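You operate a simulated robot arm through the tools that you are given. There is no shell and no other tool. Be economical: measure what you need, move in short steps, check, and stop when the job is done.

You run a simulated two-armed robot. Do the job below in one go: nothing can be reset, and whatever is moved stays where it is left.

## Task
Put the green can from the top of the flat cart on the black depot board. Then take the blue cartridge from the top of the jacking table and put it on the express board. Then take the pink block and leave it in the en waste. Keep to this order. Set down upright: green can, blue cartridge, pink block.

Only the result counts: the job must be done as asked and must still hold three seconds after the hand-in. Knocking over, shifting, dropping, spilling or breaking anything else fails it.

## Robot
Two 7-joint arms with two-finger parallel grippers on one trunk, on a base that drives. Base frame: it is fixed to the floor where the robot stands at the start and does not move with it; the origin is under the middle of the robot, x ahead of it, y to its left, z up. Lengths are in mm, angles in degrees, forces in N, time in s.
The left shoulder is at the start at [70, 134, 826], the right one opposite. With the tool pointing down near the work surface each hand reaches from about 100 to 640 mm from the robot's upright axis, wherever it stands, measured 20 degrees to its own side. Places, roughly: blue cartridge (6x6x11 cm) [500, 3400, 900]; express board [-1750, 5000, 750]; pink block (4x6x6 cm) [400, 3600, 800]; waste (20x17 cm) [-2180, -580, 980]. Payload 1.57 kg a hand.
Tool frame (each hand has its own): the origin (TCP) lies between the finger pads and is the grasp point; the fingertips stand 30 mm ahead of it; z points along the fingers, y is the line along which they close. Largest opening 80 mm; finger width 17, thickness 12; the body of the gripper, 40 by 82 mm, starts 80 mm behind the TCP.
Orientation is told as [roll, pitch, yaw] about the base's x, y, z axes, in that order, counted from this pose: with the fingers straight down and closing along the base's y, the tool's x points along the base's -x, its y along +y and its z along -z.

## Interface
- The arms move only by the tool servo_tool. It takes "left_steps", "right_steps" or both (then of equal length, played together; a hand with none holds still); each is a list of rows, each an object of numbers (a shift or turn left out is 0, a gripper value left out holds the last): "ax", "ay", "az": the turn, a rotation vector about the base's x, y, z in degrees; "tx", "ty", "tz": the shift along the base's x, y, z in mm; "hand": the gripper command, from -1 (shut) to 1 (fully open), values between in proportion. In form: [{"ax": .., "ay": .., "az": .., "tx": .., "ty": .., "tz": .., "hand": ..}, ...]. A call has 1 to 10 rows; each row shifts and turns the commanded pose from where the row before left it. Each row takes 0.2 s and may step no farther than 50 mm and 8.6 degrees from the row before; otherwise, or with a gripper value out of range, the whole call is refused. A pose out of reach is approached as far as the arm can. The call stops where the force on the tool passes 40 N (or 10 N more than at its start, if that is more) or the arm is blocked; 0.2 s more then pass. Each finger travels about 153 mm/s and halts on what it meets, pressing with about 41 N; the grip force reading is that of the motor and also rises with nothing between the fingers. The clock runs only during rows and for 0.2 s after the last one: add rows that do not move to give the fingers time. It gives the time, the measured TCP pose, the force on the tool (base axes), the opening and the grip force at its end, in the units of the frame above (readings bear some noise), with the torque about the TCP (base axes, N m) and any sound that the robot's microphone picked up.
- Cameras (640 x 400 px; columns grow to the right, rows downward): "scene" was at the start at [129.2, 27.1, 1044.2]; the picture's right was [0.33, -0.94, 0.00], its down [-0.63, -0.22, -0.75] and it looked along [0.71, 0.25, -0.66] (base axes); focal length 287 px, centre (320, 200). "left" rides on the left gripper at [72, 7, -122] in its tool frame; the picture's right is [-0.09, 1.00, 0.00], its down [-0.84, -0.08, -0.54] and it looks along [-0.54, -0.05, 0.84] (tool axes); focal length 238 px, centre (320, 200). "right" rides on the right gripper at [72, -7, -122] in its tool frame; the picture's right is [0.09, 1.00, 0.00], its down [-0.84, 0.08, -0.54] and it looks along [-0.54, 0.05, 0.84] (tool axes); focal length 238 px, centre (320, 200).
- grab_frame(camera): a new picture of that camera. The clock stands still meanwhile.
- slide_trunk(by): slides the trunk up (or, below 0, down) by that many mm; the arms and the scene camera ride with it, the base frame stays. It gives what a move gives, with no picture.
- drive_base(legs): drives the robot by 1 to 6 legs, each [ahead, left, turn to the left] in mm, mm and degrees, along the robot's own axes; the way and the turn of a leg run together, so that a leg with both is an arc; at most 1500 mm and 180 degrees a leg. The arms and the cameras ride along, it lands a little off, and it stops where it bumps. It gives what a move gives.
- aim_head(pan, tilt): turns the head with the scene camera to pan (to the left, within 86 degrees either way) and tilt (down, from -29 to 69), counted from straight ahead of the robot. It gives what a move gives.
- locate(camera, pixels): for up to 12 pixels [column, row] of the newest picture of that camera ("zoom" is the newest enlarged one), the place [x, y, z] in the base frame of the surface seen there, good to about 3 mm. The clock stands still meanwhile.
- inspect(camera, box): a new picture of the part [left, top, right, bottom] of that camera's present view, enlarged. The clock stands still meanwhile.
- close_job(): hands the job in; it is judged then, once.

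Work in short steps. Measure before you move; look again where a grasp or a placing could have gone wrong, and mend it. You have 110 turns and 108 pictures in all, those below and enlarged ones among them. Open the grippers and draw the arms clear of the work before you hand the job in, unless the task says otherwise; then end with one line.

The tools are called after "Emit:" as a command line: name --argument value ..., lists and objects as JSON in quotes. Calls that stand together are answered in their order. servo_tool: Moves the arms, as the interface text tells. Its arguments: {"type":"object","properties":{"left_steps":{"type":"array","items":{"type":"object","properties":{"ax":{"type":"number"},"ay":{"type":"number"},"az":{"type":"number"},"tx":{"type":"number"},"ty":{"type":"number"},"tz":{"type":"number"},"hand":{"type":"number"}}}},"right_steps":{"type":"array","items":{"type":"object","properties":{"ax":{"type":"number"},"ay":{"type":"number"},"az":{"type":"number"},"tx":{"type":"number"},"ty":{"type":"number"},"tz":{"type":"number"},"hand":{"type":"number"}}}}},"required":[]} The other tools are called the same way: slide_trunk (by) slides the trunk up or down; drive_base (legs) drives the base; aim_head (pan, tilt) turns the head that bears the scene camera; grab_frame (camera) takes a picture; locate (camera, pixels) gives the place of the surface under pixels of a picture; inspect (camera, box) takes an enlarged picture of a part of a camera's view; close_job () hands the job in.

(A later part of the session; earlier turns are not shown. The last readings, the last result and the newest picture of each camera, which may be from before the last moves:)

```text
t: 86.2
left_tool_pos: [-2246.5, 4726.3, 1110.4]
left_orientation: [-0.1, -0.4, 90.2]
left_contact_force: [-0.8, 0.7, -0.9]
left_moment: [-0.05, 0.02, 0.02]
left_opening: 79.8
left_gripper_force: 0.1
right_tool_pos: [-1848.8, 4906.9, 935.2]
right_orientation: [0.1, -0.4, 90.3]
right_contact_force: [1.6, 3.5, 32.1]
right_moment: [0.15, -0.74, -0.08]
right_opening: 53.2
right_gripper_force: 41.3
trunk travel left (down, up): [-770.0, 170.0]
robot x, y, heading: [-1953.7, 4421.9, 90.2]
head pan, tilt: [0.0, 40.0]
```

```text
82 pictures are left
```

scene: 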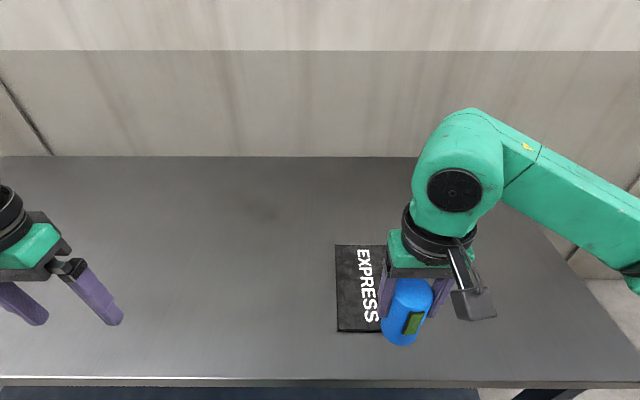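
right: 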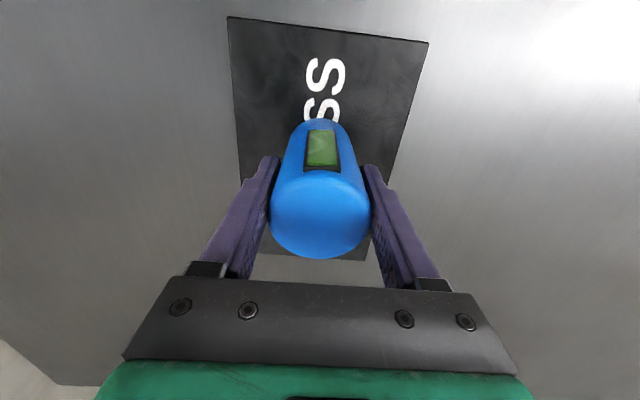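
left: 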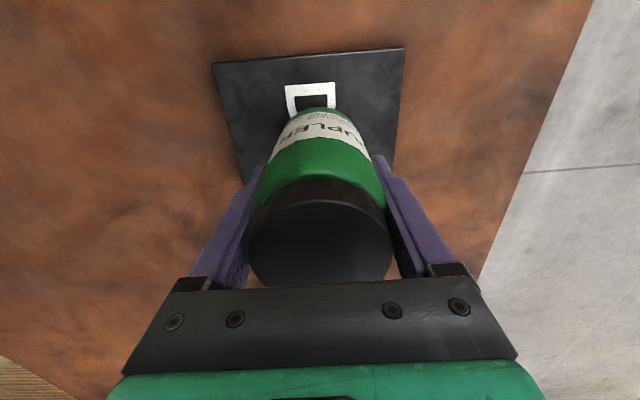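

Contact already shows at z=935 (32 N), earlier than expected. I'll check the cartridge's attitude before releasing.

Emit:
inspect --camera "scene" --box '[310, 220, 470, 320]'

Emit:
locate --camera "right" --pixels '[[320, 220], [285, 215], [355, 215], [320, 250], [320, 190], [320, 125]]'

```text
4.00 times, centred on (390, 270) of scene
```

zoom: 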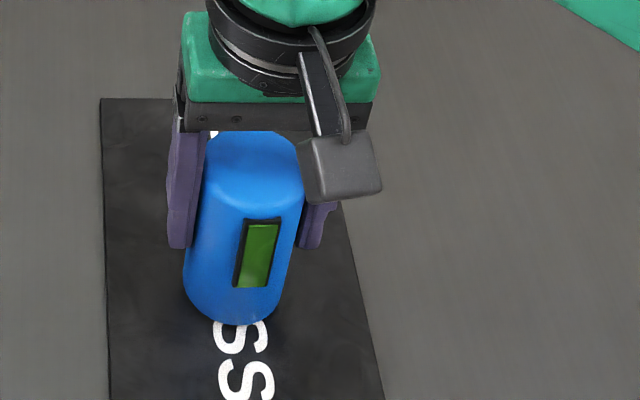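

```text
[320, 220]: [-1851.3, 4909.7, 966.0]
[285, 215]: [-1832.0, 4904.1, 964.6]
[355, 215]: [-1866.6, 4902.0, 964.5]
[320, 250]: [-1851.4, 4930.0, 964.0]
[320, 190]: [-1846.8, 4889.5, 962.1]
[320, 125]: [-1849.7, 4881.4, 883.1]
```

The cartridge slid about 13 mm down in the grip, so it really is standing on the board now, upright. I'll ease the pressure slightly and open.

Emit:
servo_tool --right_steps '[{"tz": 1}, {}, {"hand": 1}, {}, {}, {}]'

Emit:
grab_frame --camera "right"

```text
t: 87.6
left_tool_pos: [-2246.5, 4728.4, 1108.7]
left_orientation: [-0.1, -0.2, 90.4]
left_contact_force: [0.0, 0.0, 0.1]
left_moment: [0.02, 0.01, -0.01]
left_opening: 80.1
left_gripper_force: 0.0
right_tool_pos: [-1847.5, 4906.2, 933.7]
right_orientation: [0.0, -0.1, 90.2]
right_contact_force: [0.1, -0.4, -0.3]
right_moment: [-0.01, 0.0, 0.01]
right_opening: 80.1
right_gripper_force: 0.0
trunk travel left (down, up): [-770.0, 170.0]
robot x, y, heading: [-1951.6, 4420.9, 90.4]
head pan, tilt: [0.0, 40.0]
```

```text
80 pictures are left
```

right: 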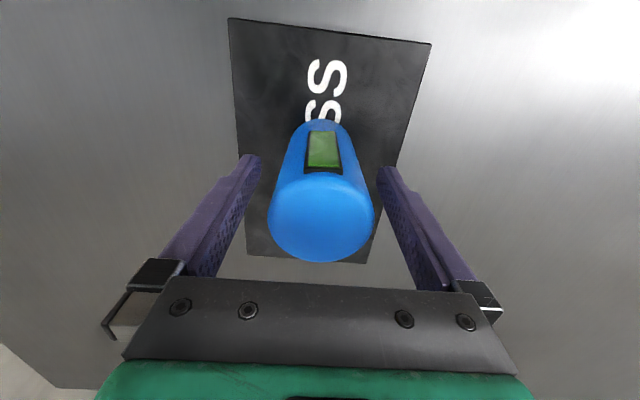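

It stands upright on the board between the open fingers. I'll rise straight up and draw back.

Emit:
servo_tool --right_steps '[{"tz": 30}, {"tz": 40}, {"tz": 45}, {"tz": 45}, {"ty": -40}, {"ty": -40}, {"ty": -40}, {"ty": -30}]'

Emit:
grab_frame --camera "scene"

```text
t: 89.4
left_tool_pos: [-2245.7, 4726.8, 1108.5]
left_orientation: [-0.1, -0.2, 90.3]
left_contact_force: [0.3, 0.0, -0.4]
left_moment: [0.01, -0.02, -0.02]
left_opening: 80.1
left_gripper_force: 0.0
right_tool_pos: [-1847.2, 4754.6, 1095.6]
right_orientation: [0.0, -0.2, 90.1]
right_contact_force: [0.0, -1.2, -0.2]
right_moment: [-0.02, -0.01, 0.03]
right_opening: 79.9
right_gripper_force: 0.2
trunk travel left (down, up): [-770.0, 170.0]
robot x, y, heading: [-1949.3, 4425.0, 90.3]
head pan, tilt: [0.0, 40.0]
```

```text
79 pictures are left
```

scene: 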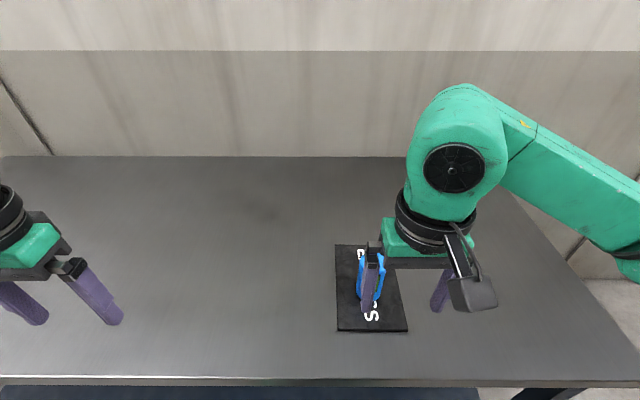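

Cartridge is upright on EXPRESS. Now I'll drive back to the jacking table for the pink block, stopping at about (250,2700).

Emit:
drive_base --legs '[[-1000, 0, 0], [-1000, 0, 0], [0, -1100, 0], [0, -1100, 0]]'

Emit:
aim_head --pan 0 --tilt 35

Emit:
grab_frame --camera "scene"

```text
t: 110.0
left_tool_pos: [-11.7, 2757.1, 1109.4]
left_orientation: [0.0, -0.2, 90.3]
left_contact_force: [-0.7, 0.2, -0.3]
left_moment: [0.0, -0.02, -0.01]
left_opening: 80.1
left_gripper_force: 0.2
right_tool_pos: [384.8, 2782.2, 1093.1]
right_orientation: [-0.2, 0.0, 90.2]
right_contact_force: [-0.3, 0.8, -0.6]
right_moment: [0.02, -0.02, -0.03]
right_opening: 79.9
right_gripper_force: 0.0
trunk travel left (down, up): [-770.0, 170.0]
robot x, y, heading: [281.7, 2448.1, 90.3]
head pan, tilt: [0.0, 40.0]
```

```text
t: 110.6
left_tool_pos: [-12.5, 2756.6, 1109.5]
left_orientation: [-0.1, -0.2, 90.3]
left_contact_force: [-0.1, 0.2, 0.2]
left_moment: [0.01, 0.01, 0.0]
left_opening: 79.9
left_gripper_force: 0.1
right_tool_pos: [386.2, 2783.3, 1092.6]
right_orientation: [0.0, 0.1, 90.2]
right_contact_force: [-0.6, 0.3, -0.4]
right_moment: [0.03, 0.0, 0.02]
right_opening: 79.8
right_gripper_force: 0.0
trunk travel left (down, up): [-770.0, 170.0]
robot x, y, heading: [282.8, 2447.9, 90.0]
head pan, tilt: [0.0, 35.0]
```

```text
78 pictures are left
```

scene: 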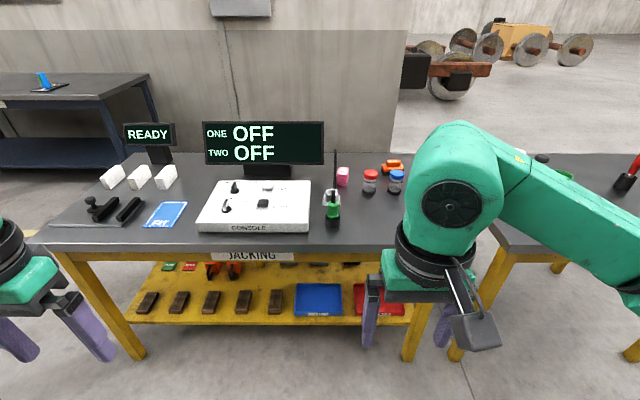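

Pink block at (342,177), with a thin black cable or rod beside it at (335,165). I'll zoom and measure both.

Emit:
inspect --camera "scene" --box '[300, 140, 420, 230]'

Emit:
locate --camera "zoom" --pixels '[[228, 155], [228, 180], [205, 200], [245, 200], [185, 60], [180, 140], [176, 220], [218, 245], [262, 160], [208, 155], [250, 155], [370, 170]]'

```text
4.44 times, centred on (360, 185) of scene
```

zoom: 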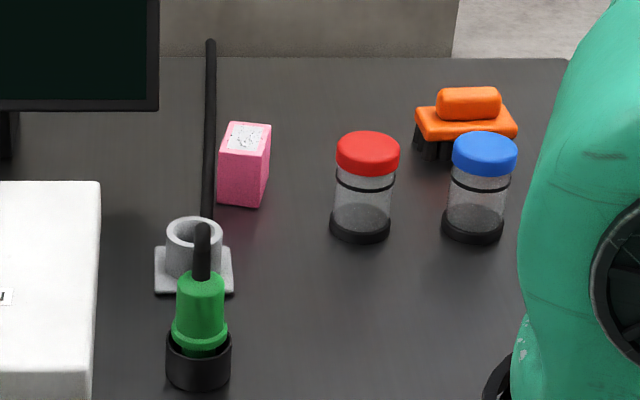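

```text
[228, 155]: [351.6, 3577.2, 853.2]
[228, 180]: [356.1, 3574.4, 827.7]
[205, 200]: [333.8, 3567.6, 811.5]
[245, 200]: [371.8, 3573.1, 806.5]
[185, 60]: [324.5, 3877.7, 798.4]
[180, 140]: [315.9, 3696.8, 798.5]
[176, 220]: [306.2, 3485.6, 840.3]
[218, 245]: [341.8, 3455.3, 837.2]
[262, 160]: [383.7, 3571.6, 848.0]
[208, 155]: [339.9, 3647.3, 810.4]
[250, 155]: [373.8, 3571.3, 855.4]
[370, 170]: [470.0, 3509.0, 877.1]
```

The rod lies on the table (z≈810) just left of the block. I'll drive closer, to y≈2850, for precise measuring.

Emit:
drive_base --legs '[[400, 40, 0]]'

Emit:
aim_head --pan -8 --tilt 40

Emit:
inspect --camera "scene" --box '[240, 140, 400, 240]'

Emit:
grab_frame --camera "right"

```text
t: 113.1
left_tool_pos: [-55.6, 3156.9, 1109.9]
left_orientation: [-0.1, -0.2, 90.4]
left_contact_force: [-0.5, 0.2, -0.2]
left_moment: [0.02, -0.01, -0.01]
left_opening: 80.0
left_gripper_force: 0.1
right_tool_pos: [343.0, 3185.3, 1093.2]
right_orientation: [0.0, -0.1, 90.4]
right_contact_force: [-0.9, -0.3, -0.5]
right_moment: [-0.03, -0.01, -0.03]
right_opening: 79.7
right_gripper_force: 0.1
trunk travel left (down, up): [-770.0, 170.0]
robot x, y, heading: [235.4, 2850.6, 90.2]
head pan, tilt: [0.0, 35.0]
```

```text
t: 113.8
left_tool_pos: [-56.0, 3158.6, 1108.6]
left_orientation: [-0.1, -0.2, 90.4]
left_contact_force: [0.6, -1.1, -0.3]
left_moment: [-0.01, -0.03, 0.0]
left_opening: 79.9
left_gripper_force: 0.0
right_tool_pos: [342.6, 3186.5, 1093.0]
right_orientation: [0.0, -0.1, 90.4]
right_contact_force: [-0.1, -0.3, -0.3]
right_moment: [-0.03, -0.01, -0.03]
right_opening: 80.0
right_gripper_force: 0.1
trunk travel left (down, up): [-770.0, 170.0]
robot x, y, heading: [240.4, 2855.1, 90.5]
head pan, tilt: [-8.0, 40.0]
```

```text
4.00 times, centred on (320, 190) of scene
```

zoom: 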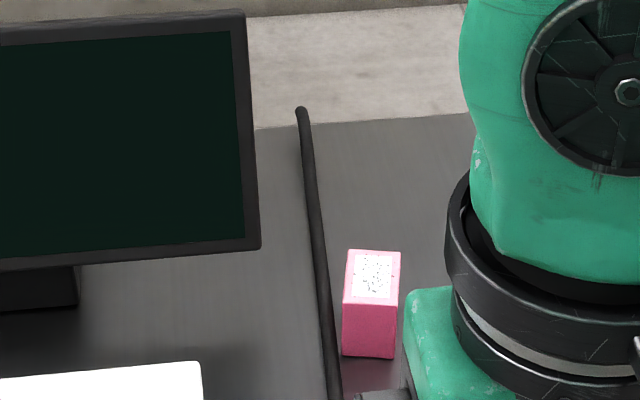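

```text
75 pictures are left
```

right: 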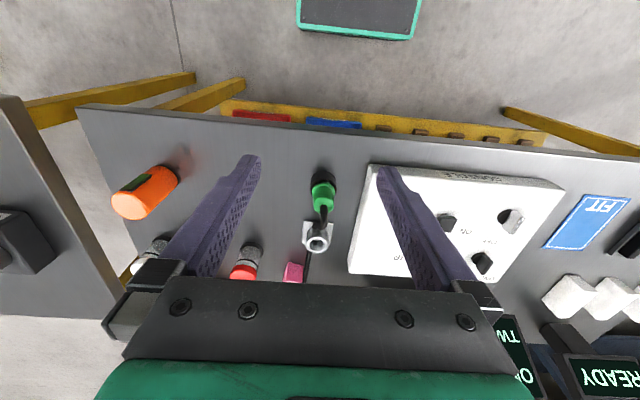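

The rod's upper end now projects beyond the table's back edge, so it may stand up. I'll measure along it and the block's corners.

Emit:
locate --camera "zoom" --pixels '[[301, 112], [306, 150], [312, 190], [318, 240], [325, 300], [332, 370], [349, 253], [397, 255], [395, 301], [345, 299], [346, 350], [391, 354]]'

```text
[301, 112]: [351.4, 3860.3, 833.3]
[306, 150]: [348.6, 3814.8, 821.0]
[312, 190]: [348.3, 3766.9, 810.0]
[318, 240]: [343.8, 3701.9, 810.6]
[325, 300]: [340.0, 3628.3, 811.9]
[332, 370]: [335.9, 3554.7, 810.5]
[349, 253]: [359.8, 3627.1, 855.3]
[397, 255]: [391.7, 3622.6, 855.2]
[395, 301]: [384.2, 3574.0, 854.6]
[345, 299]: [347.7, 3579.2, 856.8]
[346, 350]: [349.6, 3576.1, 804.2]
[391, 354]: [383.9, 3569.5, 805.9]
```

Block: centre ≈ (371,3600), yaw ≈ −9°, top 856; the rod is beside it at x 333–345, top ≈816. It needs reach, so I'll drive 100 mm closer (still clear of the edge), lift the left hand, and extend the right hand high up.

Emit:
drive_base --legs '[[100, 0, 0]]'

Emit:
servo_tool --left_steps '[{"tz": 40}, {"tz": 40}, {"tz": 40}, {"tz": 40}, {}, {}, {}]' --right_steps '[{"tx": 5, "ty": 40}, {"tx": 5, "ty": 40}, {"tx": 5, "ty": 40}, {"tx": 5, "ty": 40}, {"tx": 8, "ty": 40}, {"az": -8.5}, {}]'

```text
t: 115.0
left_tool_pos: [-57.4, 3256.8, 1109.1]
left_orientation: [-0.1, -0.2, 90.4]
left_contact_force: [0.8, -1.0, -0.4]
left_moment: [-0.01, 0.04, -0.04]
left_opening: 79.8
left_gripper_force: 0.0
right_tool_pos: [342.9, 3286.2, 1093.2]
right_orientation: [-0.1, -0.1, 90.4]
right_contact_force: [0.5, -0.2, -0.3]
right_moment: [0.0, 0.03, -0.01]
right_opening: 80.0
right_gripper_force: 0.0
trunk travel left (down, up): [-770.0, 170.0]
robot x, y, heading: [240.1, 2953.8, 90.6]
head pan, tilt: [-8.0, 40.0]
```

```text
t: 116.6
left_tool_pos: [-55.9, 3257.1, 1268.7]
left_orientation: [-0.1, -0.2, 90.3]
left_contact_force: [0.0, 0.1, -0.4]
left_moment: [-0.01, 0.0, 0.0]
left_opening: 79.8
left_gripper_force: 0.0
right_tool_pos: [369.1, 3486.3, 1095.6]
right_orientation: [0.0, -0.1, 81.8]
right_contact_force: [-0.6, -0.2, 0.2]
right_moment: [0.0, 0.0, 0.0]
right_opening: 79.6
right_gripper_force: 0.0
trunk travel left (down, up): [-770.0, 170.0]
robot x, y, heading: [237.2, 2952.1, 90.5]
head pan, tilt: [-8.0, 40.0]
```

I'll test the vertical reach further ahead at this height.

Emit:
servo_tool --right_steps '[{"ty": 38}, {"ty": 38}, {"ty": 38}, {}]'

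Emit:
grab_frame --camera "right"

```text
t: 117.6
left_tool_pos: [-56.8, 3257.6, 1269.2]
left_orientation: [-0.1, -0.2, 90.5]
left_contact_force: [-0.4, 0.2, -0.3]
left_moment: [0.03, 0.02, -0.03]
left_opening: 80.0
left_gripper_force: 0.2
right_tool_pos: [369.8, 3545.3, 1094.6]
right_orientation: [-0.1, -0.1, 81.9]
right_contact_force: [0.1, 0.5, 0.3]
right_moment: [0.04, 0.0, 0.01]
right_opening: 80.0
right_gripper_force: 0.1
right hand out of reach, approached as far as the arm can: row 2, 3
trunk travel left (down, up): [-770.0, 170.0]
robot x, y, heading: [240.1, 2955.1, 90.5]
head pan, tilt: [-8.0, 40.0]
```

```text
74 pictures are left
```

right: 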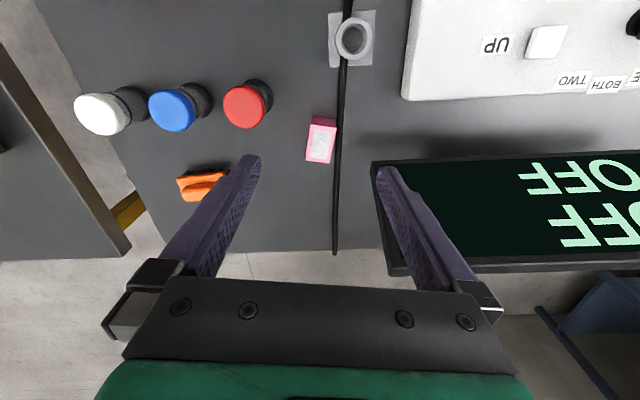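

Straight down, the hand reaches only y≈3545, so I need about 30° of forward tilt and a lower trunk. First I'll check the monitor's position next to the hand, and the block from here.

Emit:
locate --camera "right" --pixels '[[376, 165], [392, 272], [500, 160], [312, 119], [336, 119], [331, 162], [307, 159], [245, 107], [262, 90], [356, 38], [338, 180], [320, 140]]'

```text
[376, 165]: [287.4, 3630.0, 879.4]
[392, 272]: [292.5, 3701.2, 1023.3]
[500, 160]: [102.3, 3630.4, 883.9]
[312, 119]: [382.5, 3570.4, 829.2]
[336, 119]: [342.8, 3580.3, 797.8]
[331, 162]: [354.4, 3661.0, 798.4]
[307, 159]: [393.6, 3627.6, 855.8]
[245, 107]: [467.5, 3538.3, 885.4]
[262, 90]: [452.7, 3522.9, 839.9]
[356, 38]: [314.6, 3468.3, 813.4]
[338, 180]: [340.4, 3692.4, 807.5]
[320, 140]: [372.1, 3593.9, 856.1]
```

The monitor's right edge is at x≈292, y≥3630, which leaves room. I'll zoom on the block's top for its exact centre.

Emit:
inspect --camera "right" --box '[280, 100, 360, 180]'

```text
5.00 times, centred on (320, 140) of right
```

zoom: 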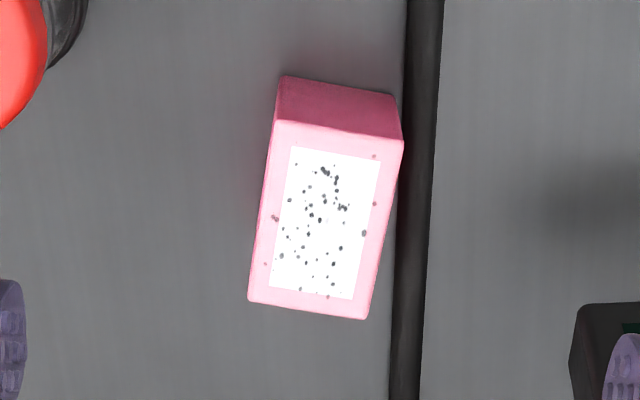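

Emit:
locate --camera "zoom" --pixels '[[277, 126], [400, 144], [363, 314], [253, 297], [325, 220], [400, 100], [422, 100], [415, 200]]'

```text
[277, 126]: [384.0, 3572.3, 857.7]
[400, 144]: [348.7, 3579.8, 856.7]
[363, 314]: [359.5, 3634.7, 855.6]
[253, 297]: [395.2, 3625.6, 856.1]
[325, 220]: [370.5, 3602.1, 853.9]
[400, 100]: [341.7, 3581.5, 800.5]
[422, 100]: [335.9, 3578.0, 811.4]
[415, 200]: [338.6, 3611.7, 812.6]
```

Centre (372,3603), yaw ≈ −11.5°. I'll align the yaw and tilt 30° forward about the closing axis while still high.

Emit:
servo_tool --right_steps '[{"ty": -15, "az": -3.4}, {"ax": 7.35, "ay": -1.5}, {"ax": 7.35, "ay": -1.5}, {"ax": 7.35, "ay": -1.5}, {"ax": 7.35, "ay": -1.5}, {}]'

Emit:
slide_trunk --by -110

Emit:
grab_frame --camera "scene"

```text
t: 119.0
left_tool_pos: [-58.1, 3257.4, 1267.4]
left_orientation: [-0.1, -0.2, 90.4]
left_contact_force: [0.2, 0.8, -0.9]
left_moment: [0.03, -0.03, 0.03]
left_opening: 80.2
left_gripper_force: 0.1
right_tool_pos: [368.9, 3532.1, 1094.4]
right_orientation: [0.0, -30.2, 78.4]
right_contact_force: [-0.4, 0.6, 0.4]
right_moment: [-0.03, -0.02, -0.01]
right_opening: 80.0
right_gripper_force: 0.2
trunk travel left (down, up): [-770.0, 170.0]
robot x, y, heading: [236.7, 2953.2, 90.2]
head pan, tilt: [-8.0, 40.0]
```

```text
t: 120.4
left_tool_pos: [-57.2, 3257.7, 1158.4]
left_orientation: [-0.1, -0.2, 90.4]
left_contact_force: [0.4, 0.0, -0.2]
left_moment: [-0.02, -0.02, -0.01]
left_opening: 80.0
left_gripper_force: 0.1
right_tool_pos: [368.2, 3531.7, 984.5]
right_orientation: [0.1, -29.9, 78.5]
right_contact_force: [0.1, 0.2, 0.2]
right_moment: [0.02, -0.02, -0.01]
right_opening: 80.4
right_gripper_force: 0.0
trunk travel left (down, up): [-660.0, 280.0]
robot x, y, heading: [239.1, 2947.8, 90.4]
head pan, tilt: [-8.0, 40.0]
```

```text
72 pictures are left
```

scene: 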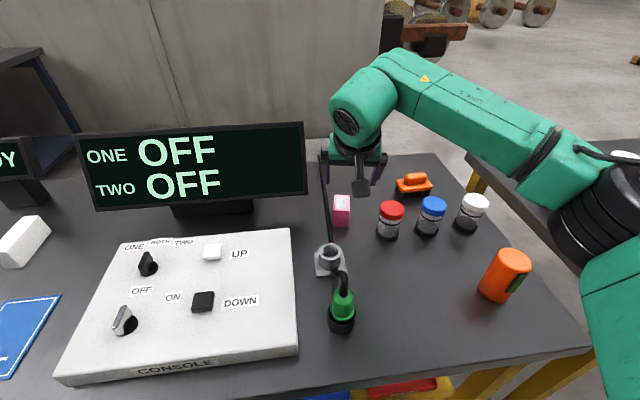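

Everything is clear. I'll move forward over the block to (371,3598) and down to z≈925, then check.

Emit:
servo_tool --right_steps '[{"tx": 1, "ty": 33}, {"tx": 1.5, "ty": 33}, {"tz": -30}, {"tz": -30}, {}]'

Emit:
grab_frame --camera "right"

```text
t: 121.6
left_tool_pos: [-57.4, 3257.8, 1158.7]
left_orientation: [-0.2, -0.2, 90.4]
left_contact_force: [-0.4, 0.2, 0.2]
left_moment: [-0.02, -0.03, 0.01]
left_opening: 80.1
left_gripper_force: 0.1
right_tool_pos: [370.4, 3597.3, 923.6]
right_orientation: [0.0, -30.1, 78.5]
right_contact_force: [0.0, -1.0, 0.2]
right_moment: [-0.01, 0.04, 0.02]
right_opening: 80.1
right_gripper_force: 0.0
trunk travel left (down, up): [-660.0, 280.0]
robot x, y, heading: [236.7, 2951.2, 90.6]
head pan, tilt: [-8.0, 40.0]
```

```text
71 pictures are left
```

right: 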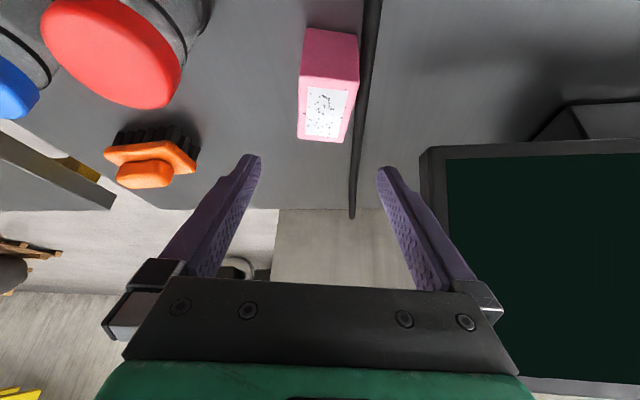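

The block lies between the fingers' line at (328,100). I'll descend to z≈849 in steps, keeping the fingertips above the rod.

Emit:
servo_tool --right_steps '[{"tx": 1, "tz": -25}, {"tz": -25}, {"tz": -14}, {}]'

Emit:
grab_frame --camera "right"

Emit:
inspect --camera "scene" --box '[280, 140, 420, 240]'

```text
t: 122.6
left_tool_pos: [-56.8, 3257.5, 1159.2]
left_orientation: [0.0, -0.2, 90.4]
left_contact_force: [0.1, 0.3, -0.2]
left_moment: [0.03, 0.0, -0.03]
left_opening: 80.1
left_gripper_force: 0.0
right_tool_pos: [372.6, 3596.9, 858.3]
right_orientation: [-0.1, -30.0, 78.5]
right_contact_force: [0.3, 0.8, 0.6]
right_moment: [-0.02, -0.02, 0.01]
right_opening: 79.7
right_gripper_force: 0.0
trunk travel left (down, up): [-660.0, 280.0]
robot x, y, heading: [241.4, 2953.7, 90.2]
head pan, tilt: [-8.0, 40.0]
```

```text
70 pictures are left
```

right: 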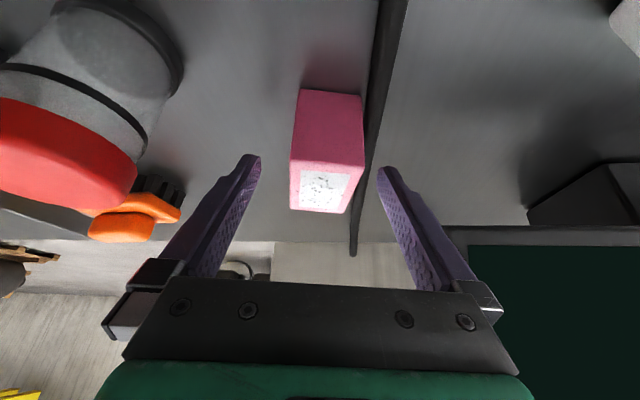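

```text
4.00 times, centred on (350, 190) of scene
```

zoom: 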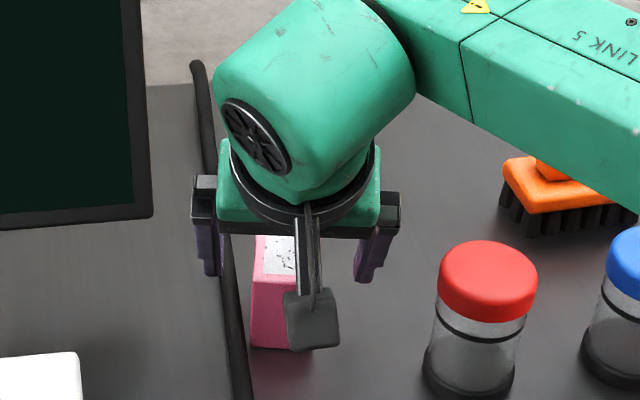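

Alignment is good (block ≈ col 325, finger midpoint ≈ 318). I'll shift −2 mm in x, lower 9 mm more, and close.

Emit:
servo_tool --right_steps '[{"tx": -2, "tz": -5}, {"tz": -4}, {}, {"hand": -1}, {}, {}, {}]'

Emit:
grab_frame --camera "right"

```text
t: 124.2
left_tool_pos: [-57.2, 3258.0, 1158.6]
left_orientation: [0.0, -0.2, 90.5]
left_contact_force: [0.5, 1.1, 0.2]
left_moment: [-0.01, -0.02, 0.03]
left_opening: 79.8
left_gripper_force: 0.1
right_tool_pos: [369.5, 3598.3, 850.9]
right_orientation: [-0.1, -30.0, 78.5]
right_contact_force: [-0.4, -0.3, 0.2]
right_moment: [0.06, -0.12, -0.05]
right_opening: 39.6
right_gripper_force: 40.6
trunk travel left (down, up): [-660.0, 280.0]
robot x, y, heading: [237.8, 2955.5, 90.4]
head pan, tilt: [-8.0, 40.0]
```

```text
68 pictures are left
```

right: 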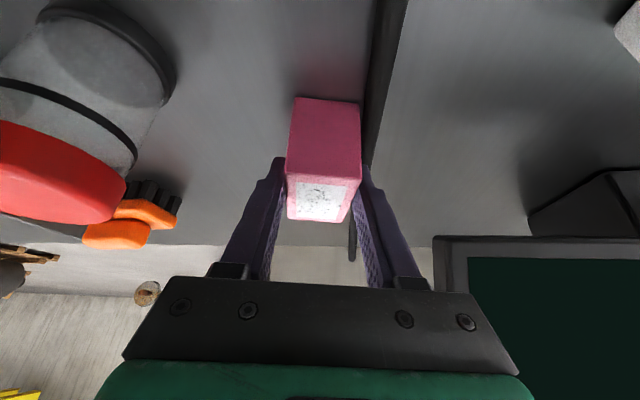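

Gripped at 39.6 mm. I'll lift 40 mm with the arm, then raise with the trunk.

Emit:
servo_tool --right_steps '[{"tz": 15}, {"tz": 25}, {}]'

Emit:
slide_trunk --by 150

Emit:
grab_frame --camera "scene"

```text
t: 125.0
left_tool_pos: [-56.8, 3258.1, 1158.8]
left_orientation: [-0.1, -0.1, 90.3]
left_contact_force: [0.1, 0.2, 0.3]
left_moment: [-0.03, -0.02, -0.01]
left_opening: 80.1
left_gripper_force: 0.1
right_tool_pos: [369.9, 3597.8, 888.8]
right_orientation: [-0.1, -29.9, 78.5]
right_contact_force: [0.9, 0.0, -2.9]
right_moment: [-0.02, 0.01, -0.02]
right_opening: 39.8
right_gripper_force: 41.2
trunk travel left (down, up): [-660.0, 280.0]
robot x, y, heading: [239.5, 2949.4, 90.4]
head pan, tilt: [-8.0, 40.0]
```

```text
t: 126.8
left_tool_pos: [-57.7, 3259.5, 1310.1]
left_orientation: [-0.1, -0.2, 90.5]
left_contact_force: [-0.1, -0.3, -0.8]
left_moment: [0.0, -0.02, 0.02]
left_opening: 79.9
left_gripper_force: 0.1
right_tool_pos: [370.1, 3598.0, 1038.3]
right_orientation: [-0.1, -30.1, 78.6]
right_contact_force: [0.5, -0.2, -3.9]
right_moment: [-0.04, 0.04, 0.0]
right_opening: 39.9
right_gripper_force: 40.5
trunk travel left (down, up): [-810.0, 130.0]
robot x, y, heading: [237.5, 2951.7, 90.4]
head pan, tilt: [-8.0, 40.0]
```

```text
67 pictures are left
```

scene: 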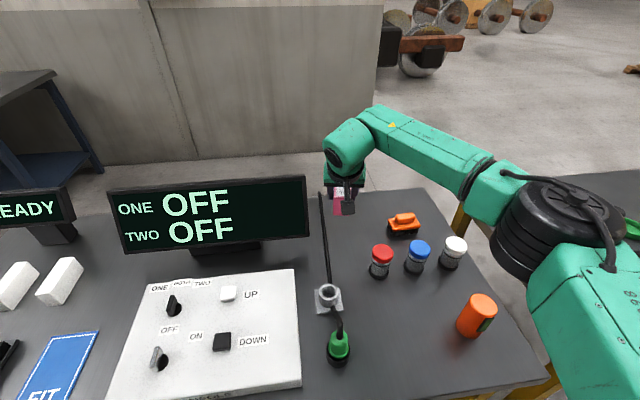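

Lifted cleanly. I'll draw the hand back and untilt it to vertical.

Emit:
servo_tool --right_steps '[{"ty": -40}, {"ty": -40}, {"ty": -40, "ax": -7.35, "ay": 1.5}, {"ty": -40, "ax": -7.35, "ay": 1.5}, {"ty": -40, "ax": -7.35, "ay": 1.5}, {"ty": -40, "ax": -7.35, "ay": 1.5}, {"ty": -40, "az": 8.5}, {"ty": -20, "az": 3.2}, {}]'

Emit:
grab_frame --camera "right"

```text
t: 128.8
left_tool_pos: [-57.7, 3259.7, 1308.6]
left_orientation: [-0.1, 0.0, 90.3]
left_contact_force: [-0.2, 0.6, -0.2]
left_moment: [0.03, 0.01, -0.02]
left_opening: 79.9
left_gripper_force: 0.0
right_tool_pos: [369.5, 3298.7, 1040.3]
right_orientation: [0.0, 0.0, 90.2]
right_contact_force: [-0.1, 0.6, -3.4]
right_moment: [0.03, 0.04, -0.01]
right_opening: 39.9
right_gripper_force: 40.9
trunk travel left (down, up): [-810.0, 130.0]
robot x, y, heading: [238.3, 2949.6, 90.3]
head pan, tilt: [-8.0, 40.0]
```

```text
66 pictures are left
```

right: 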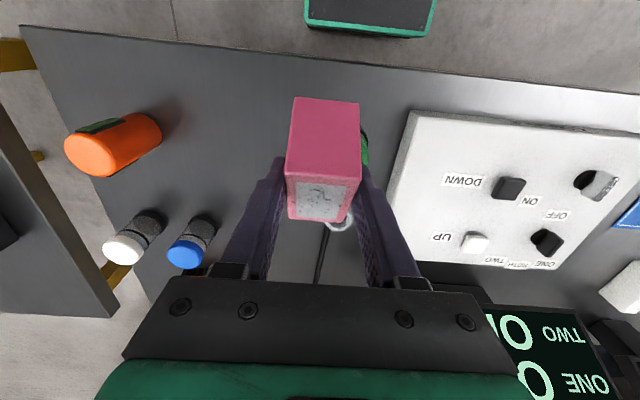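

The block is held, tilted 30° relative to the tool, as expected; at placing I'll tilt the tool forward 30° again. I'll back off, shift left to x≈−1000, and look left/backward for the waste.

Emit:
drive_base --legs '[[-550, 0, 0], [0, 1200, 0]]'

Emit:
aim_head --pan 86 --tilt 15

Emit:
grab_frame --camera "scene"

```text
t: 137.6
left_tool_pos: [-1234.7, 2696.2, 1308.8]
left_orientation: [0.0, -0.3, 89.6]
left_contact_force: [-1.1, 0.3, -0.2]
left_moment: [0.0, 0.03, 0.02]
left_opening: 80.1
left_gripper_force: 0.1
right_tool_pos: [-808.2, 2728.7, 1041.0]
right_orientation: [0.0, 0.0, 89.4]
right_contact_force: [0.8, -1.2, -3.6]
right_moment: [0.02, -0.01, 0.01]
right_opening: 39.4
right_gripper_force: 41.4
trunk travel left (down, up): [-810.0, 130.0]
robot x, y, heading: [-943.9, 2384.8, 89.3]
head pan, tilt: [-8.0, 40.0]
```

```text
t: 139.3
left_tool_pos: [-1236.6, 2697.1, 1308.6]
left_orientation: [-0.1, -0.2, 89.5]
left_contact_force: [-0.1, 0.3, -0.1]
left_moment: [-0.01, -0.01, 0.02]
left_opening: 80.2
left_gripper_force: 0.1
right_tool_pos: [-808.0, 2728.6, 1039.7]
right_orientation: [0.1, 0.0, 89.3]
right_contact_force: [-0.4, 0.2, -3.5]
right_moment: [0.04, 0.01, -0.01]
right_opening: 39.6
right_gripper_force: 40.8
trunk travel left (down, up): [-810.0, 130.0]
robot x, y, heading: [-948.3, 2386.1, 89.4]
head pan, tilt: [85.9, 15.0]
```

```text
65 pictures are left
```

scene: 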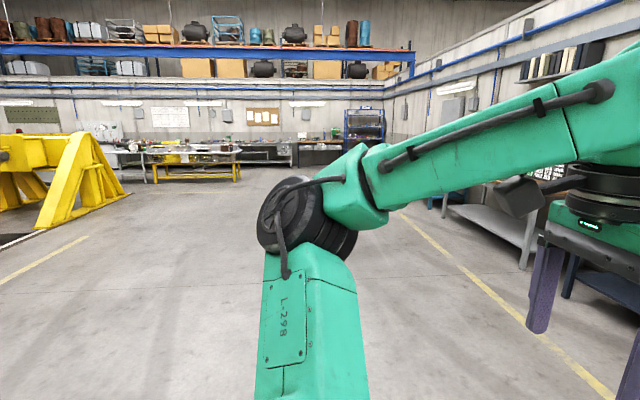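

Open floor all around here. I'll turn left 90° and look further left (toward −y).

Emit:
drive_base --legs '[[0, 0, 90]]'

Emit:
aim_head --pan 55 --tilt 15

Emit:
grab_frame --camera "scene"

```text
t: 143.6
left_tool_pos: [-1242.1, 2079.6, 1308.1]
left_orientation: [0.1, -0.3, -177.8]
left_contact_force: [0.9, 0.4, -0.5]
left_moment: [-0.01, -0.01, 0.01]
left_opening: 80.0
left_gripper_force: 0.1
right_tool_pos: [-1295.2, 2506.9, 1040.6]
right_orientation: [0.0, 0.0, -177.9]
right_contact_force: [-0.6, 0.6, -3.5]
right_moment: [0.01, 0.03, 0.0]
right_opening: 39.8
right_gripper_force: 41.3
trunk travel left (down, up): [-810.0, 130.0]
robot x, y, heading: [-946.2, 2385.7, -177.6]
head pan, tilt: [85.9, 15.0]
```

```text
t: 144.6
left_tool_pos: [-1242.6, 2080.2, 1309.2]
left_orientation: [-0.1, -0.1, -177.7]
left_contact_force: [-0.4, -0.2, -0.6]
left_moment: [-0.04, 0.04, 0.01]
left_opening: 80.0
left_gripper_force: 0.0
right_tool_pos: [-1295.8, 2507.3, 1040.4]
right_orientation: [0.0, 0.0, -178.0]
right_contact_force: [-0.9, -0.2, -2.9]
right_moment: [0.01, 0.02, 0.01]
right_opening: 39.6
right_gripper_force: 40.7
trunk travel left (down, up): [-810.0, 130.0]
robot x, y, heading: [-946.1, 2385.2, -177.7]
head pan, tilt: [55.0, 15.0]
```

```text
64 pictures are left
```

scene: 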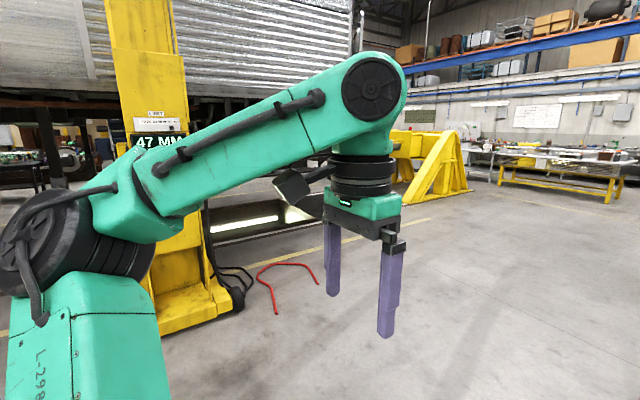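

A yellow jack stands ahead-left with a low red frame beside it. I'll measure these, to plan the way to (−2180,−580).

Emit:
locate --camera "scene" --pixels '[[280, 308], [325, 284], [232, 305], [165, 325], [275, 220], [245, 215], [160, 140], [400, 205], [185, 100], [240, 290], [410, 220]]'

Emit:
inspect --camera "scene" --box '[0, 80, 200, 240]'

```text
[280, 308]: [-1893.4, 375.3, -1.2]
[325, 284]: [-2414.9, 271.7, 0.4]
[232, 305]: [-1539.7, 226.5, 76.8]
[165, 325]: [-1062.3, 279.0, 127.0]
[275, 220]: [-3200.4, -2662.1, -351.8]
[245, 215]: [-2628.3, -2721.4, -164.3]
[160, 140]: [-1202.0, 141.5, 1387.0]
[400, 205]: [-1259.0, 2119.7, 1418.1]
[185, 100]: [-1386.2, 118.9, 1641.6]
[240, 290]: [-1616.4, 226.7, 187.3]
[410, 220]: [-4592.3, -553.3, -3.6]
```

```text
2.50 times, centred on (100, 160) of scene
```

zoom: 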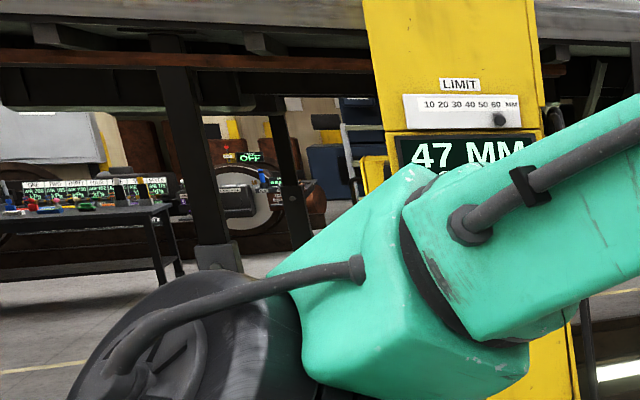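

The machine spans x≈−1600…−1060 with the red frame at x≈−1900…−2400, y≈300. I'll drive to x≈−2150 and turn to face −y for a view of the waste place.

Emit:
drive_base --legs '[[1200, 0, 0], [0, 0, 87.7]]'

Emit:
aim_head --pan 0 --tilt 15

Emit:
grab_frame --camera "scene"

```text
t: 154.4
left_tool_pos: [-1852.3, 2039.6, 1308.5]
left_orientation: [0.0, -0.2, -91.1]
left_contact_force: [0.3, 0.5, -0.1]
left_moment: [0.0, -0.03, -0.03]
left_opening: 79.8
left_gripper_force: 0.1
right_tool_pos: [-2279.6, 2013.0, 1041.0]
right_orientation: [0.0, 0.0, -91.4]
right_contact_force: [0.9, 0.5, -3.8]
right_moment: [-0.03, 0.02, 0.0]
right_opening: 39.9
right_gripper_force: 40.8
trunk travel left (down, up): [-810.0, 130.0]
robot x, y, heading: [-2138.7, 2354.5, -91.4]
head pan, tilt: [55.0, 15.0]
```

```text
t: 155.7
left_tool_pos: [-1853.3, 2039.9, 1308.2]
left_orientation: [0.0, -0.2, -91.1]
left_contact_force: [0.6, -1.0, 0.9]
left_moment: [-0.01, -0.01, -0.01]
left_opening: 79.9
left_gripper_force: 0.0
right_tool_pos: [-2280.2, 2012.9, 1039.8]
right_orientation: [0.1, 0.0, -91.5]
right_contact_force: [0.5, 0.8, -3.0]
right_moment: [0.0, 0.0, 0.01]
right_opening: 39.7
right_gripper_force: 40.9
trunk travel left (down, up): [-810.0, 130.0]
robot x, y, heading: [-2136.5, 2354.5, -91.3]
head pan, tilt: [0.0, 15.0]
```

```text
62 pictures are left
```

scene: 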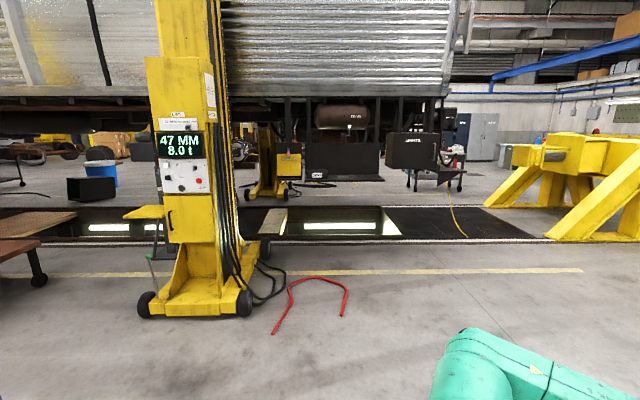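

The waste place should be near pixel (325,170), under the carriage. I'll zoom there.

Emit:
inspect --camera "scene" --box '[240, 90, 480, 250]'

Emit:
locate --camera "zoom" --pixels '[[200, 230], [210, 180], [330, 180], [370, 180], [440, 160], [550, 160], [210, 275], [290, 95], [120, 200], [380, 345], [200, 255], [330, 330]]'

```text
2.50 times, centred on (360, 170) of scene
```

zoom: 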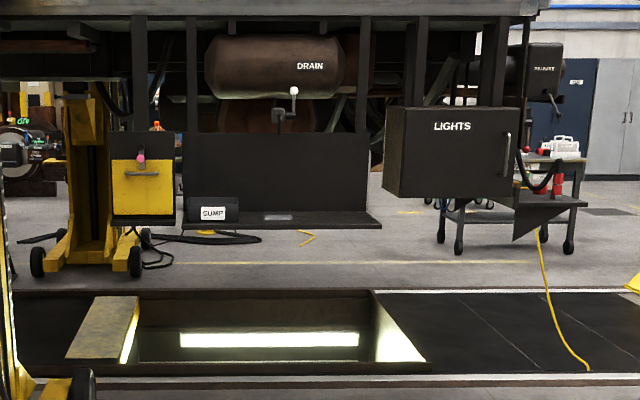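

```text
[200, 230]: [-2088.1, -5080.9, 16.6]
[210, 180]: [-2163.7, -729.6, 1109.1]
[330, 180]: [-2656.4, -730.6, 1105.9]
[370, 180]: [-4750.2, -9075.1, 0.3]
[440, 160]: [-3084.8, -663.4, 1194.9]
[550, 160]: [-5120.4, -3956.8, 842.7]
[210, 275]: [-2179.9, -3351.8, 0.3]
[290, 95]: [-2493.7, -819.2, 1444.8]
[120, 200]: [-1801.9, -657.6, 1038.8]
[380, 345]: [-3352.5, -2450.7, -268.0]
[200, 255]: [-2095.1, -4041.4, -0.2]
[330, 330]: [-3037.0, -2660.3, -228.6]
```

I see a tray labelled SUMP at the expected place, plus a red frame in the path and a pit edge. I'll measure these.

Emit:
locate --camera "zoom" --pixels '[[213, 213], [195, 200], [235, 210], [280, 218], [370, 222], [190, 222], [100, 379], [300, 378], [500, 372], [300, 390], [145, 160]]'

Emit:
locate --camera "scene" --pixels '[[274, 333], [288, 300], [293, 283], [320, 277], [347, 290], [342, 315], [247, 305], [270, 297], [268, 250], [300, 241], [420, 241], [280, 270]]'

```text
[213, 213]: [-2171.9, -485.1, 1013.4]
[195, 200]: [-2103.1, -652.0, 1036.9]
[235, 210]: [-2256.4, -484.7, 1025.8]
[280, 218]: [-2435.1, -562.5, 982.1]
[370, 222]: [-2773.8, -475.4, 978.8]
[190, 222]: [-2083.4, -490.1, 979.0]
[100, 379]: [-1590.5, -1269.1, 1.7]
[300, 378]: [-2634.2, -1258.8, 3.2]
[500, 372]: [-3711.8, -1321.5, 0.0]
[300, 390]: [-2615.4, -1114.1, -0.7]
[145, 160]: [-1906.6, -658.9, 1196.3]
```

```text
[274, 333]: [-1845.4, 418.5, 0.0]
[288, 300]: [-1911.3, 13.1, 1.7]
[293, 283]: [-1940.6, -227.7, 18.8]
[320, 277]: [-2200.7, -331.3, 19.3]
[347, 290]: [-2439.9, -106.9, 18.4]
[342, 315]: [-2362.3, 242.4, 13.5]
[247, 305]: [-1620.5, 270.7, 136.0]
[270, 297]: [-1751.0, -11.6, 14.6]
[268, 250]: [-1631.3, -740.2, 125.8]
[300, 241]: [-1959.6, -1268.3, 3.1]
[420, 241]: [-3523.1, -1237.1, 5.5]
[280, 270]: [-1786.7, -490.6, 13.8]
```

The bin at (−2175,−570) on the shelf (z≈979) matches the given place, but a red bar lies on the floor in a U right in front of it. I'll approach to y≈1000 for a better look.

Emit:
drive_base --legs '[[1300, 250, 1.3]]'

Emit:
aim_head --pan 0 --tilt 20

Emit:
grab_frame --camera "scene"

Emit:
inspect --camera "scene" --box '[240, 120, 440, 250]'

```text
t: 162.2
left_tool_pos: [-1611.8, 764.3, 1308.4]
left_orientation: [0.0, -0.2, -89.8]
left_contact_force: [1.0, -0.9, 0.5]
left_moment: [0.01, 0.02, -0.01]
left_opening: 80.1
left_gripper_force: 0.1
right_tool_pos: [-2037.9, 727.7, 1040.6]
right_orientation: [0.1, 0.0, -90.2]
right_contact_force: [0.1, 0.1, -3.7]
right_moment: [-0.01, -0.01, 0.04]
right_opening: 39.8
right_gripper_force: 41.2
trunk travel left (down, up): [-810.0, 130.0]
robot x, y, heading: [-1905.6, 1074.9, -90.1]
head pan, tilt: [0.0, 15.0]
```

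```text
t: 162.9
left_tool_pos: [-1611.6, 764.1, 1308.4]
left_orientation: [0.1, -0.1, -89.8]
left_contact_force: [0.3, -0.2, -0.7]
left_moment: [0.03, 0.02, -0.02]
left_opening: 80.0
left_gripper_force: 0.0
right_tool_pos: [-2038.7, 728.1, 1040.5]
right_orientation: [0.1, 0.0, -90.3]
right_contact_force: [0.2, -0.2, -3.5]
right_moment: [-0.06, 0.0, 0.0]
right_opening: 39.8
right_gripper_force: 41.3
trunk travel left (down, up): [-810.0, 130.0]
robot x, y, heading: [-1905.4, 1072.5, -90.2]
head pan, tilt: [0.0, 20.0]
```

```text
60 pictures are left
```

scene: 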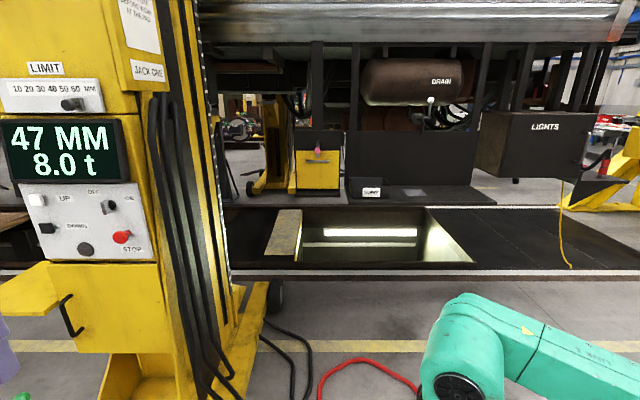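

```text
3.08 times, centred on (340, 185) of scene
```

zoom: 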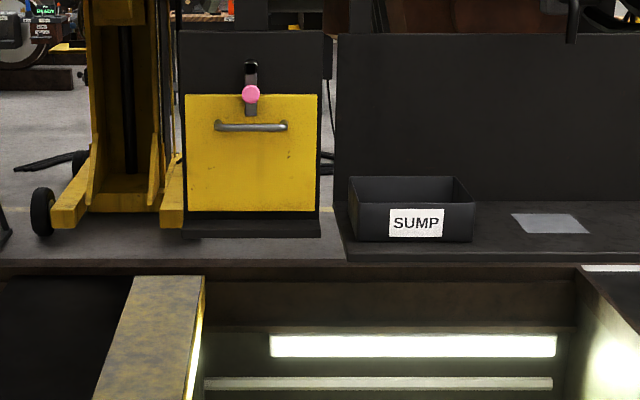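

Clear: the open SUMP tray is the waste. Because of the bar, I must stand to its right (x≈−2720) and use the left hand. I'll move right, then hand the block over by way of the open floor.

Emit:
drive_base --legs '[[0, -830, 0]]'

Emit:
aim_head --pan 0 --tilt 35

Emit:
grab_frame --camera "scene"

```text
t: 167.3
left_tool_pos: [-2430.0, 760.9, 1308.8]
left_orientation: [-0.1, -0.2, -89.1]
left_contact_force: [0.9, 0.5, 0.4]
left_moment: [-0.02, 0.02, 0.01]
left_opening: 80.3
left_gripper_force: 0.1
right_tool_pos: [-2857.4, 718.1, 1040.7]
right_orientation: [-0.1, 0.0, -89.3]
right_contact_force: [0.2, -0.3, -3.6]
right_moment: [-0.01, -0.03, -0.02]
right_opening: 39.6
right_gripper_force: 40.7
trunk travel left (down, up): [-810.0, 130.0]
robot x, y, heading: [-2730.0, 1066.3, -89.5]
head pan, tilt: [0.0, 20.0]
```

```text
t: 168.0
left_tool_pos: [-2431.7, 762.0, 1308.0]
left_orientation: [0.0, -0.3, -89.0]
left_contact_force: [0.0, 0.3, -0.8]
left_moment: [-0.01, 0.0, -0.03]
left_opening: 80.1
left_gripper_force: 0.1
right_tool_pos: [-2858.4, 718.2, 1039.6]
right_orientation: [0.0, 0.0, -89.3]
right_contact_force: [0.2, 0.8, -4.0]
right_moment: [-0.02, -0.02, -0.01]
right_opening: 39.8
right_gripper_force: 40.9
trunk travel left (down, up): [-810.0, 130.0]
robot x, y, heading: [-2728.8, 1065.7, -89.1]
head pan, tilt: [0.0, 35.0]
```

```text
58 pictures are left
```

scene: 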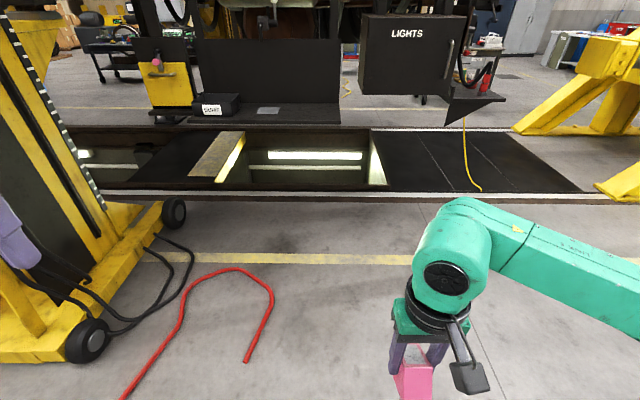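

I'll re-measure the red bar, pit edge, bin and neighbours from here.

Emit:
locate --camera "scene" --pixels '[[247, 361], [272, 300], [262, 275], [235, 268], [204, 277], [180, 320], [330, 198], [203, 117], [240, 110], [339, 124], [360, 92], [466, 62]]'

Emit:
inspect --camera "scene" --box '[180, 70, 360, 150]'

```text
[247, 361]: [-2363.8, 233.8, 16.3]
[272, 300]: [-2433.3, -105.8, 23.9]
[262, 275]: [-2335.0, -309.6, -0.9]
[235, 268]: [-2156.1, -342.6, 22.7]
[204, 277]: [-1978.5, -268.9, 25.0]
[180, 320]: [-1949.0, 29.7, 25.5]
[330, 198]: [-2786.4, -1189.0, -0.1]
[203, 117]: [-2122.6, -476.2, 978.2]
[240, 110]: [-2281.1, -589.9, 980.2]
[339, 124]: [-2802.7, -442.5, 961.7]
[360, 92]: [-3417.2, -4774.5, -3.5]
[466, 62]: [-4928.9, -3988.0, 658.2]
```

```text
3.56 times, centred on (270, 110) of scene
```

zoom: 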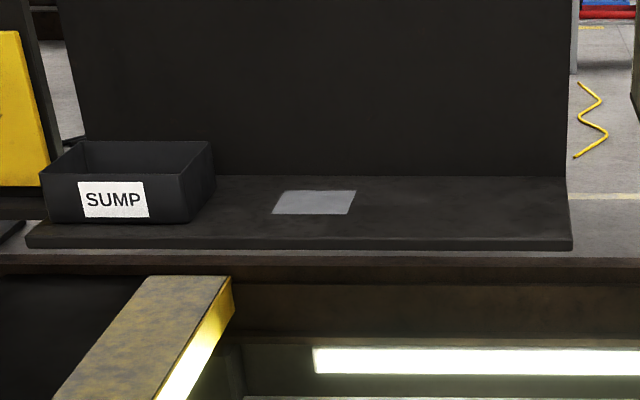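

I'll get the bin's rim corners.

Emit:
locate --camera "zoom" --pixels '[[43, 178], [180, 178], [211, 144], [78, 143], [130, 160], [100, 190], [181, 218], [315, 200], [30, 243], [570, 243], [330, 170]]'

```text
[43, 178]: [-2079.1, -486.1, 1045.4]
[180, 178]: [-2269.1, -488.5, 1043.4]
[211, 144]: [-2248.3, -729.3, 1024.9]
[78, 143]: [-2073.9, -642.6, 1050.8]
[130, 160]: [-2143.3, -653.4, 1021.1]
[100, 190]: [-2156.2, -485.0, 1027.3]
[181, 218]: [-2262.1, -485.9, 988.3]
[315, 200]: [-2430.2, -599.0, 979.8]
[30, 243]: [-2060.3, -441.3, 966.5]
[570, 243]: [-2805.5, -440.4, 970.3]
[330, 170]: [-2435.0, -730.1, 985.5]
```

Bin: x −2275…−2075, y −485…−655, rim 1050, floor ≈985. The hand camera shows my own base plate at its top edge, so I'll use it to measure the base's width.

Emit:
grab_frame --camera "left"

Emit:
grab_frame --camera "right"

```text
56 pictures are left
```

left: 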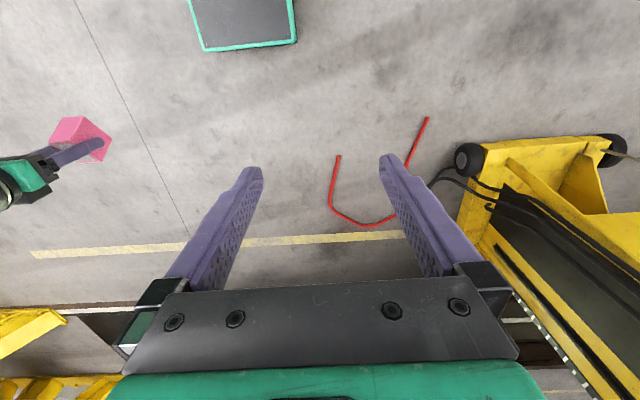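

```text
55 pictures are left
```

right: 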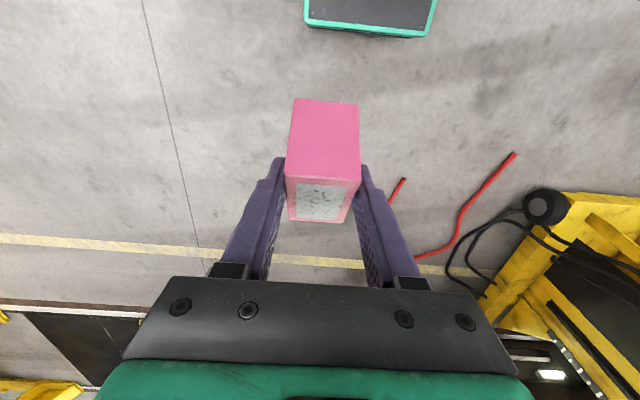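

Emit:
locate --camera "left" --pixels '[[293, 30], [295, 41], [204, 50], [195, 20], [240, 44], [298, 20]]'

Emit:
locate --camera "right" --pixels '[[307, 22], [425, 34], [434, 5], [365, 30], [306, 8], [365, 15]]'

```text
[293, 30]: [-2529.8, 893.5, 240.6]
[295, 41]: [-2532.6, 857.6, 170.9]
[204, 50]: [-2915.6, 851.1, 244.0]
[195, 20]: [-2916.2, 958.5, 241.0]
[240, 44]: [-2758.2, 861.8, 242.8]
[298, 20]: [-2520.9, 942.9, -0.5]
```

```text
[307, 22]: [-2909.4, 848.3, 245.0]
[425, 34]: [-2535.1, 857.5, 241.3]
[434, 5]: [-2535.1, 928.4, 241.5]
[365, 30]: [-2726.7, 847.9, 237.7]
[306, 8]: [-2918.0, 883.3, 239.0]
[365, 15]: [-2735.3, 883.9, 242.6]
```

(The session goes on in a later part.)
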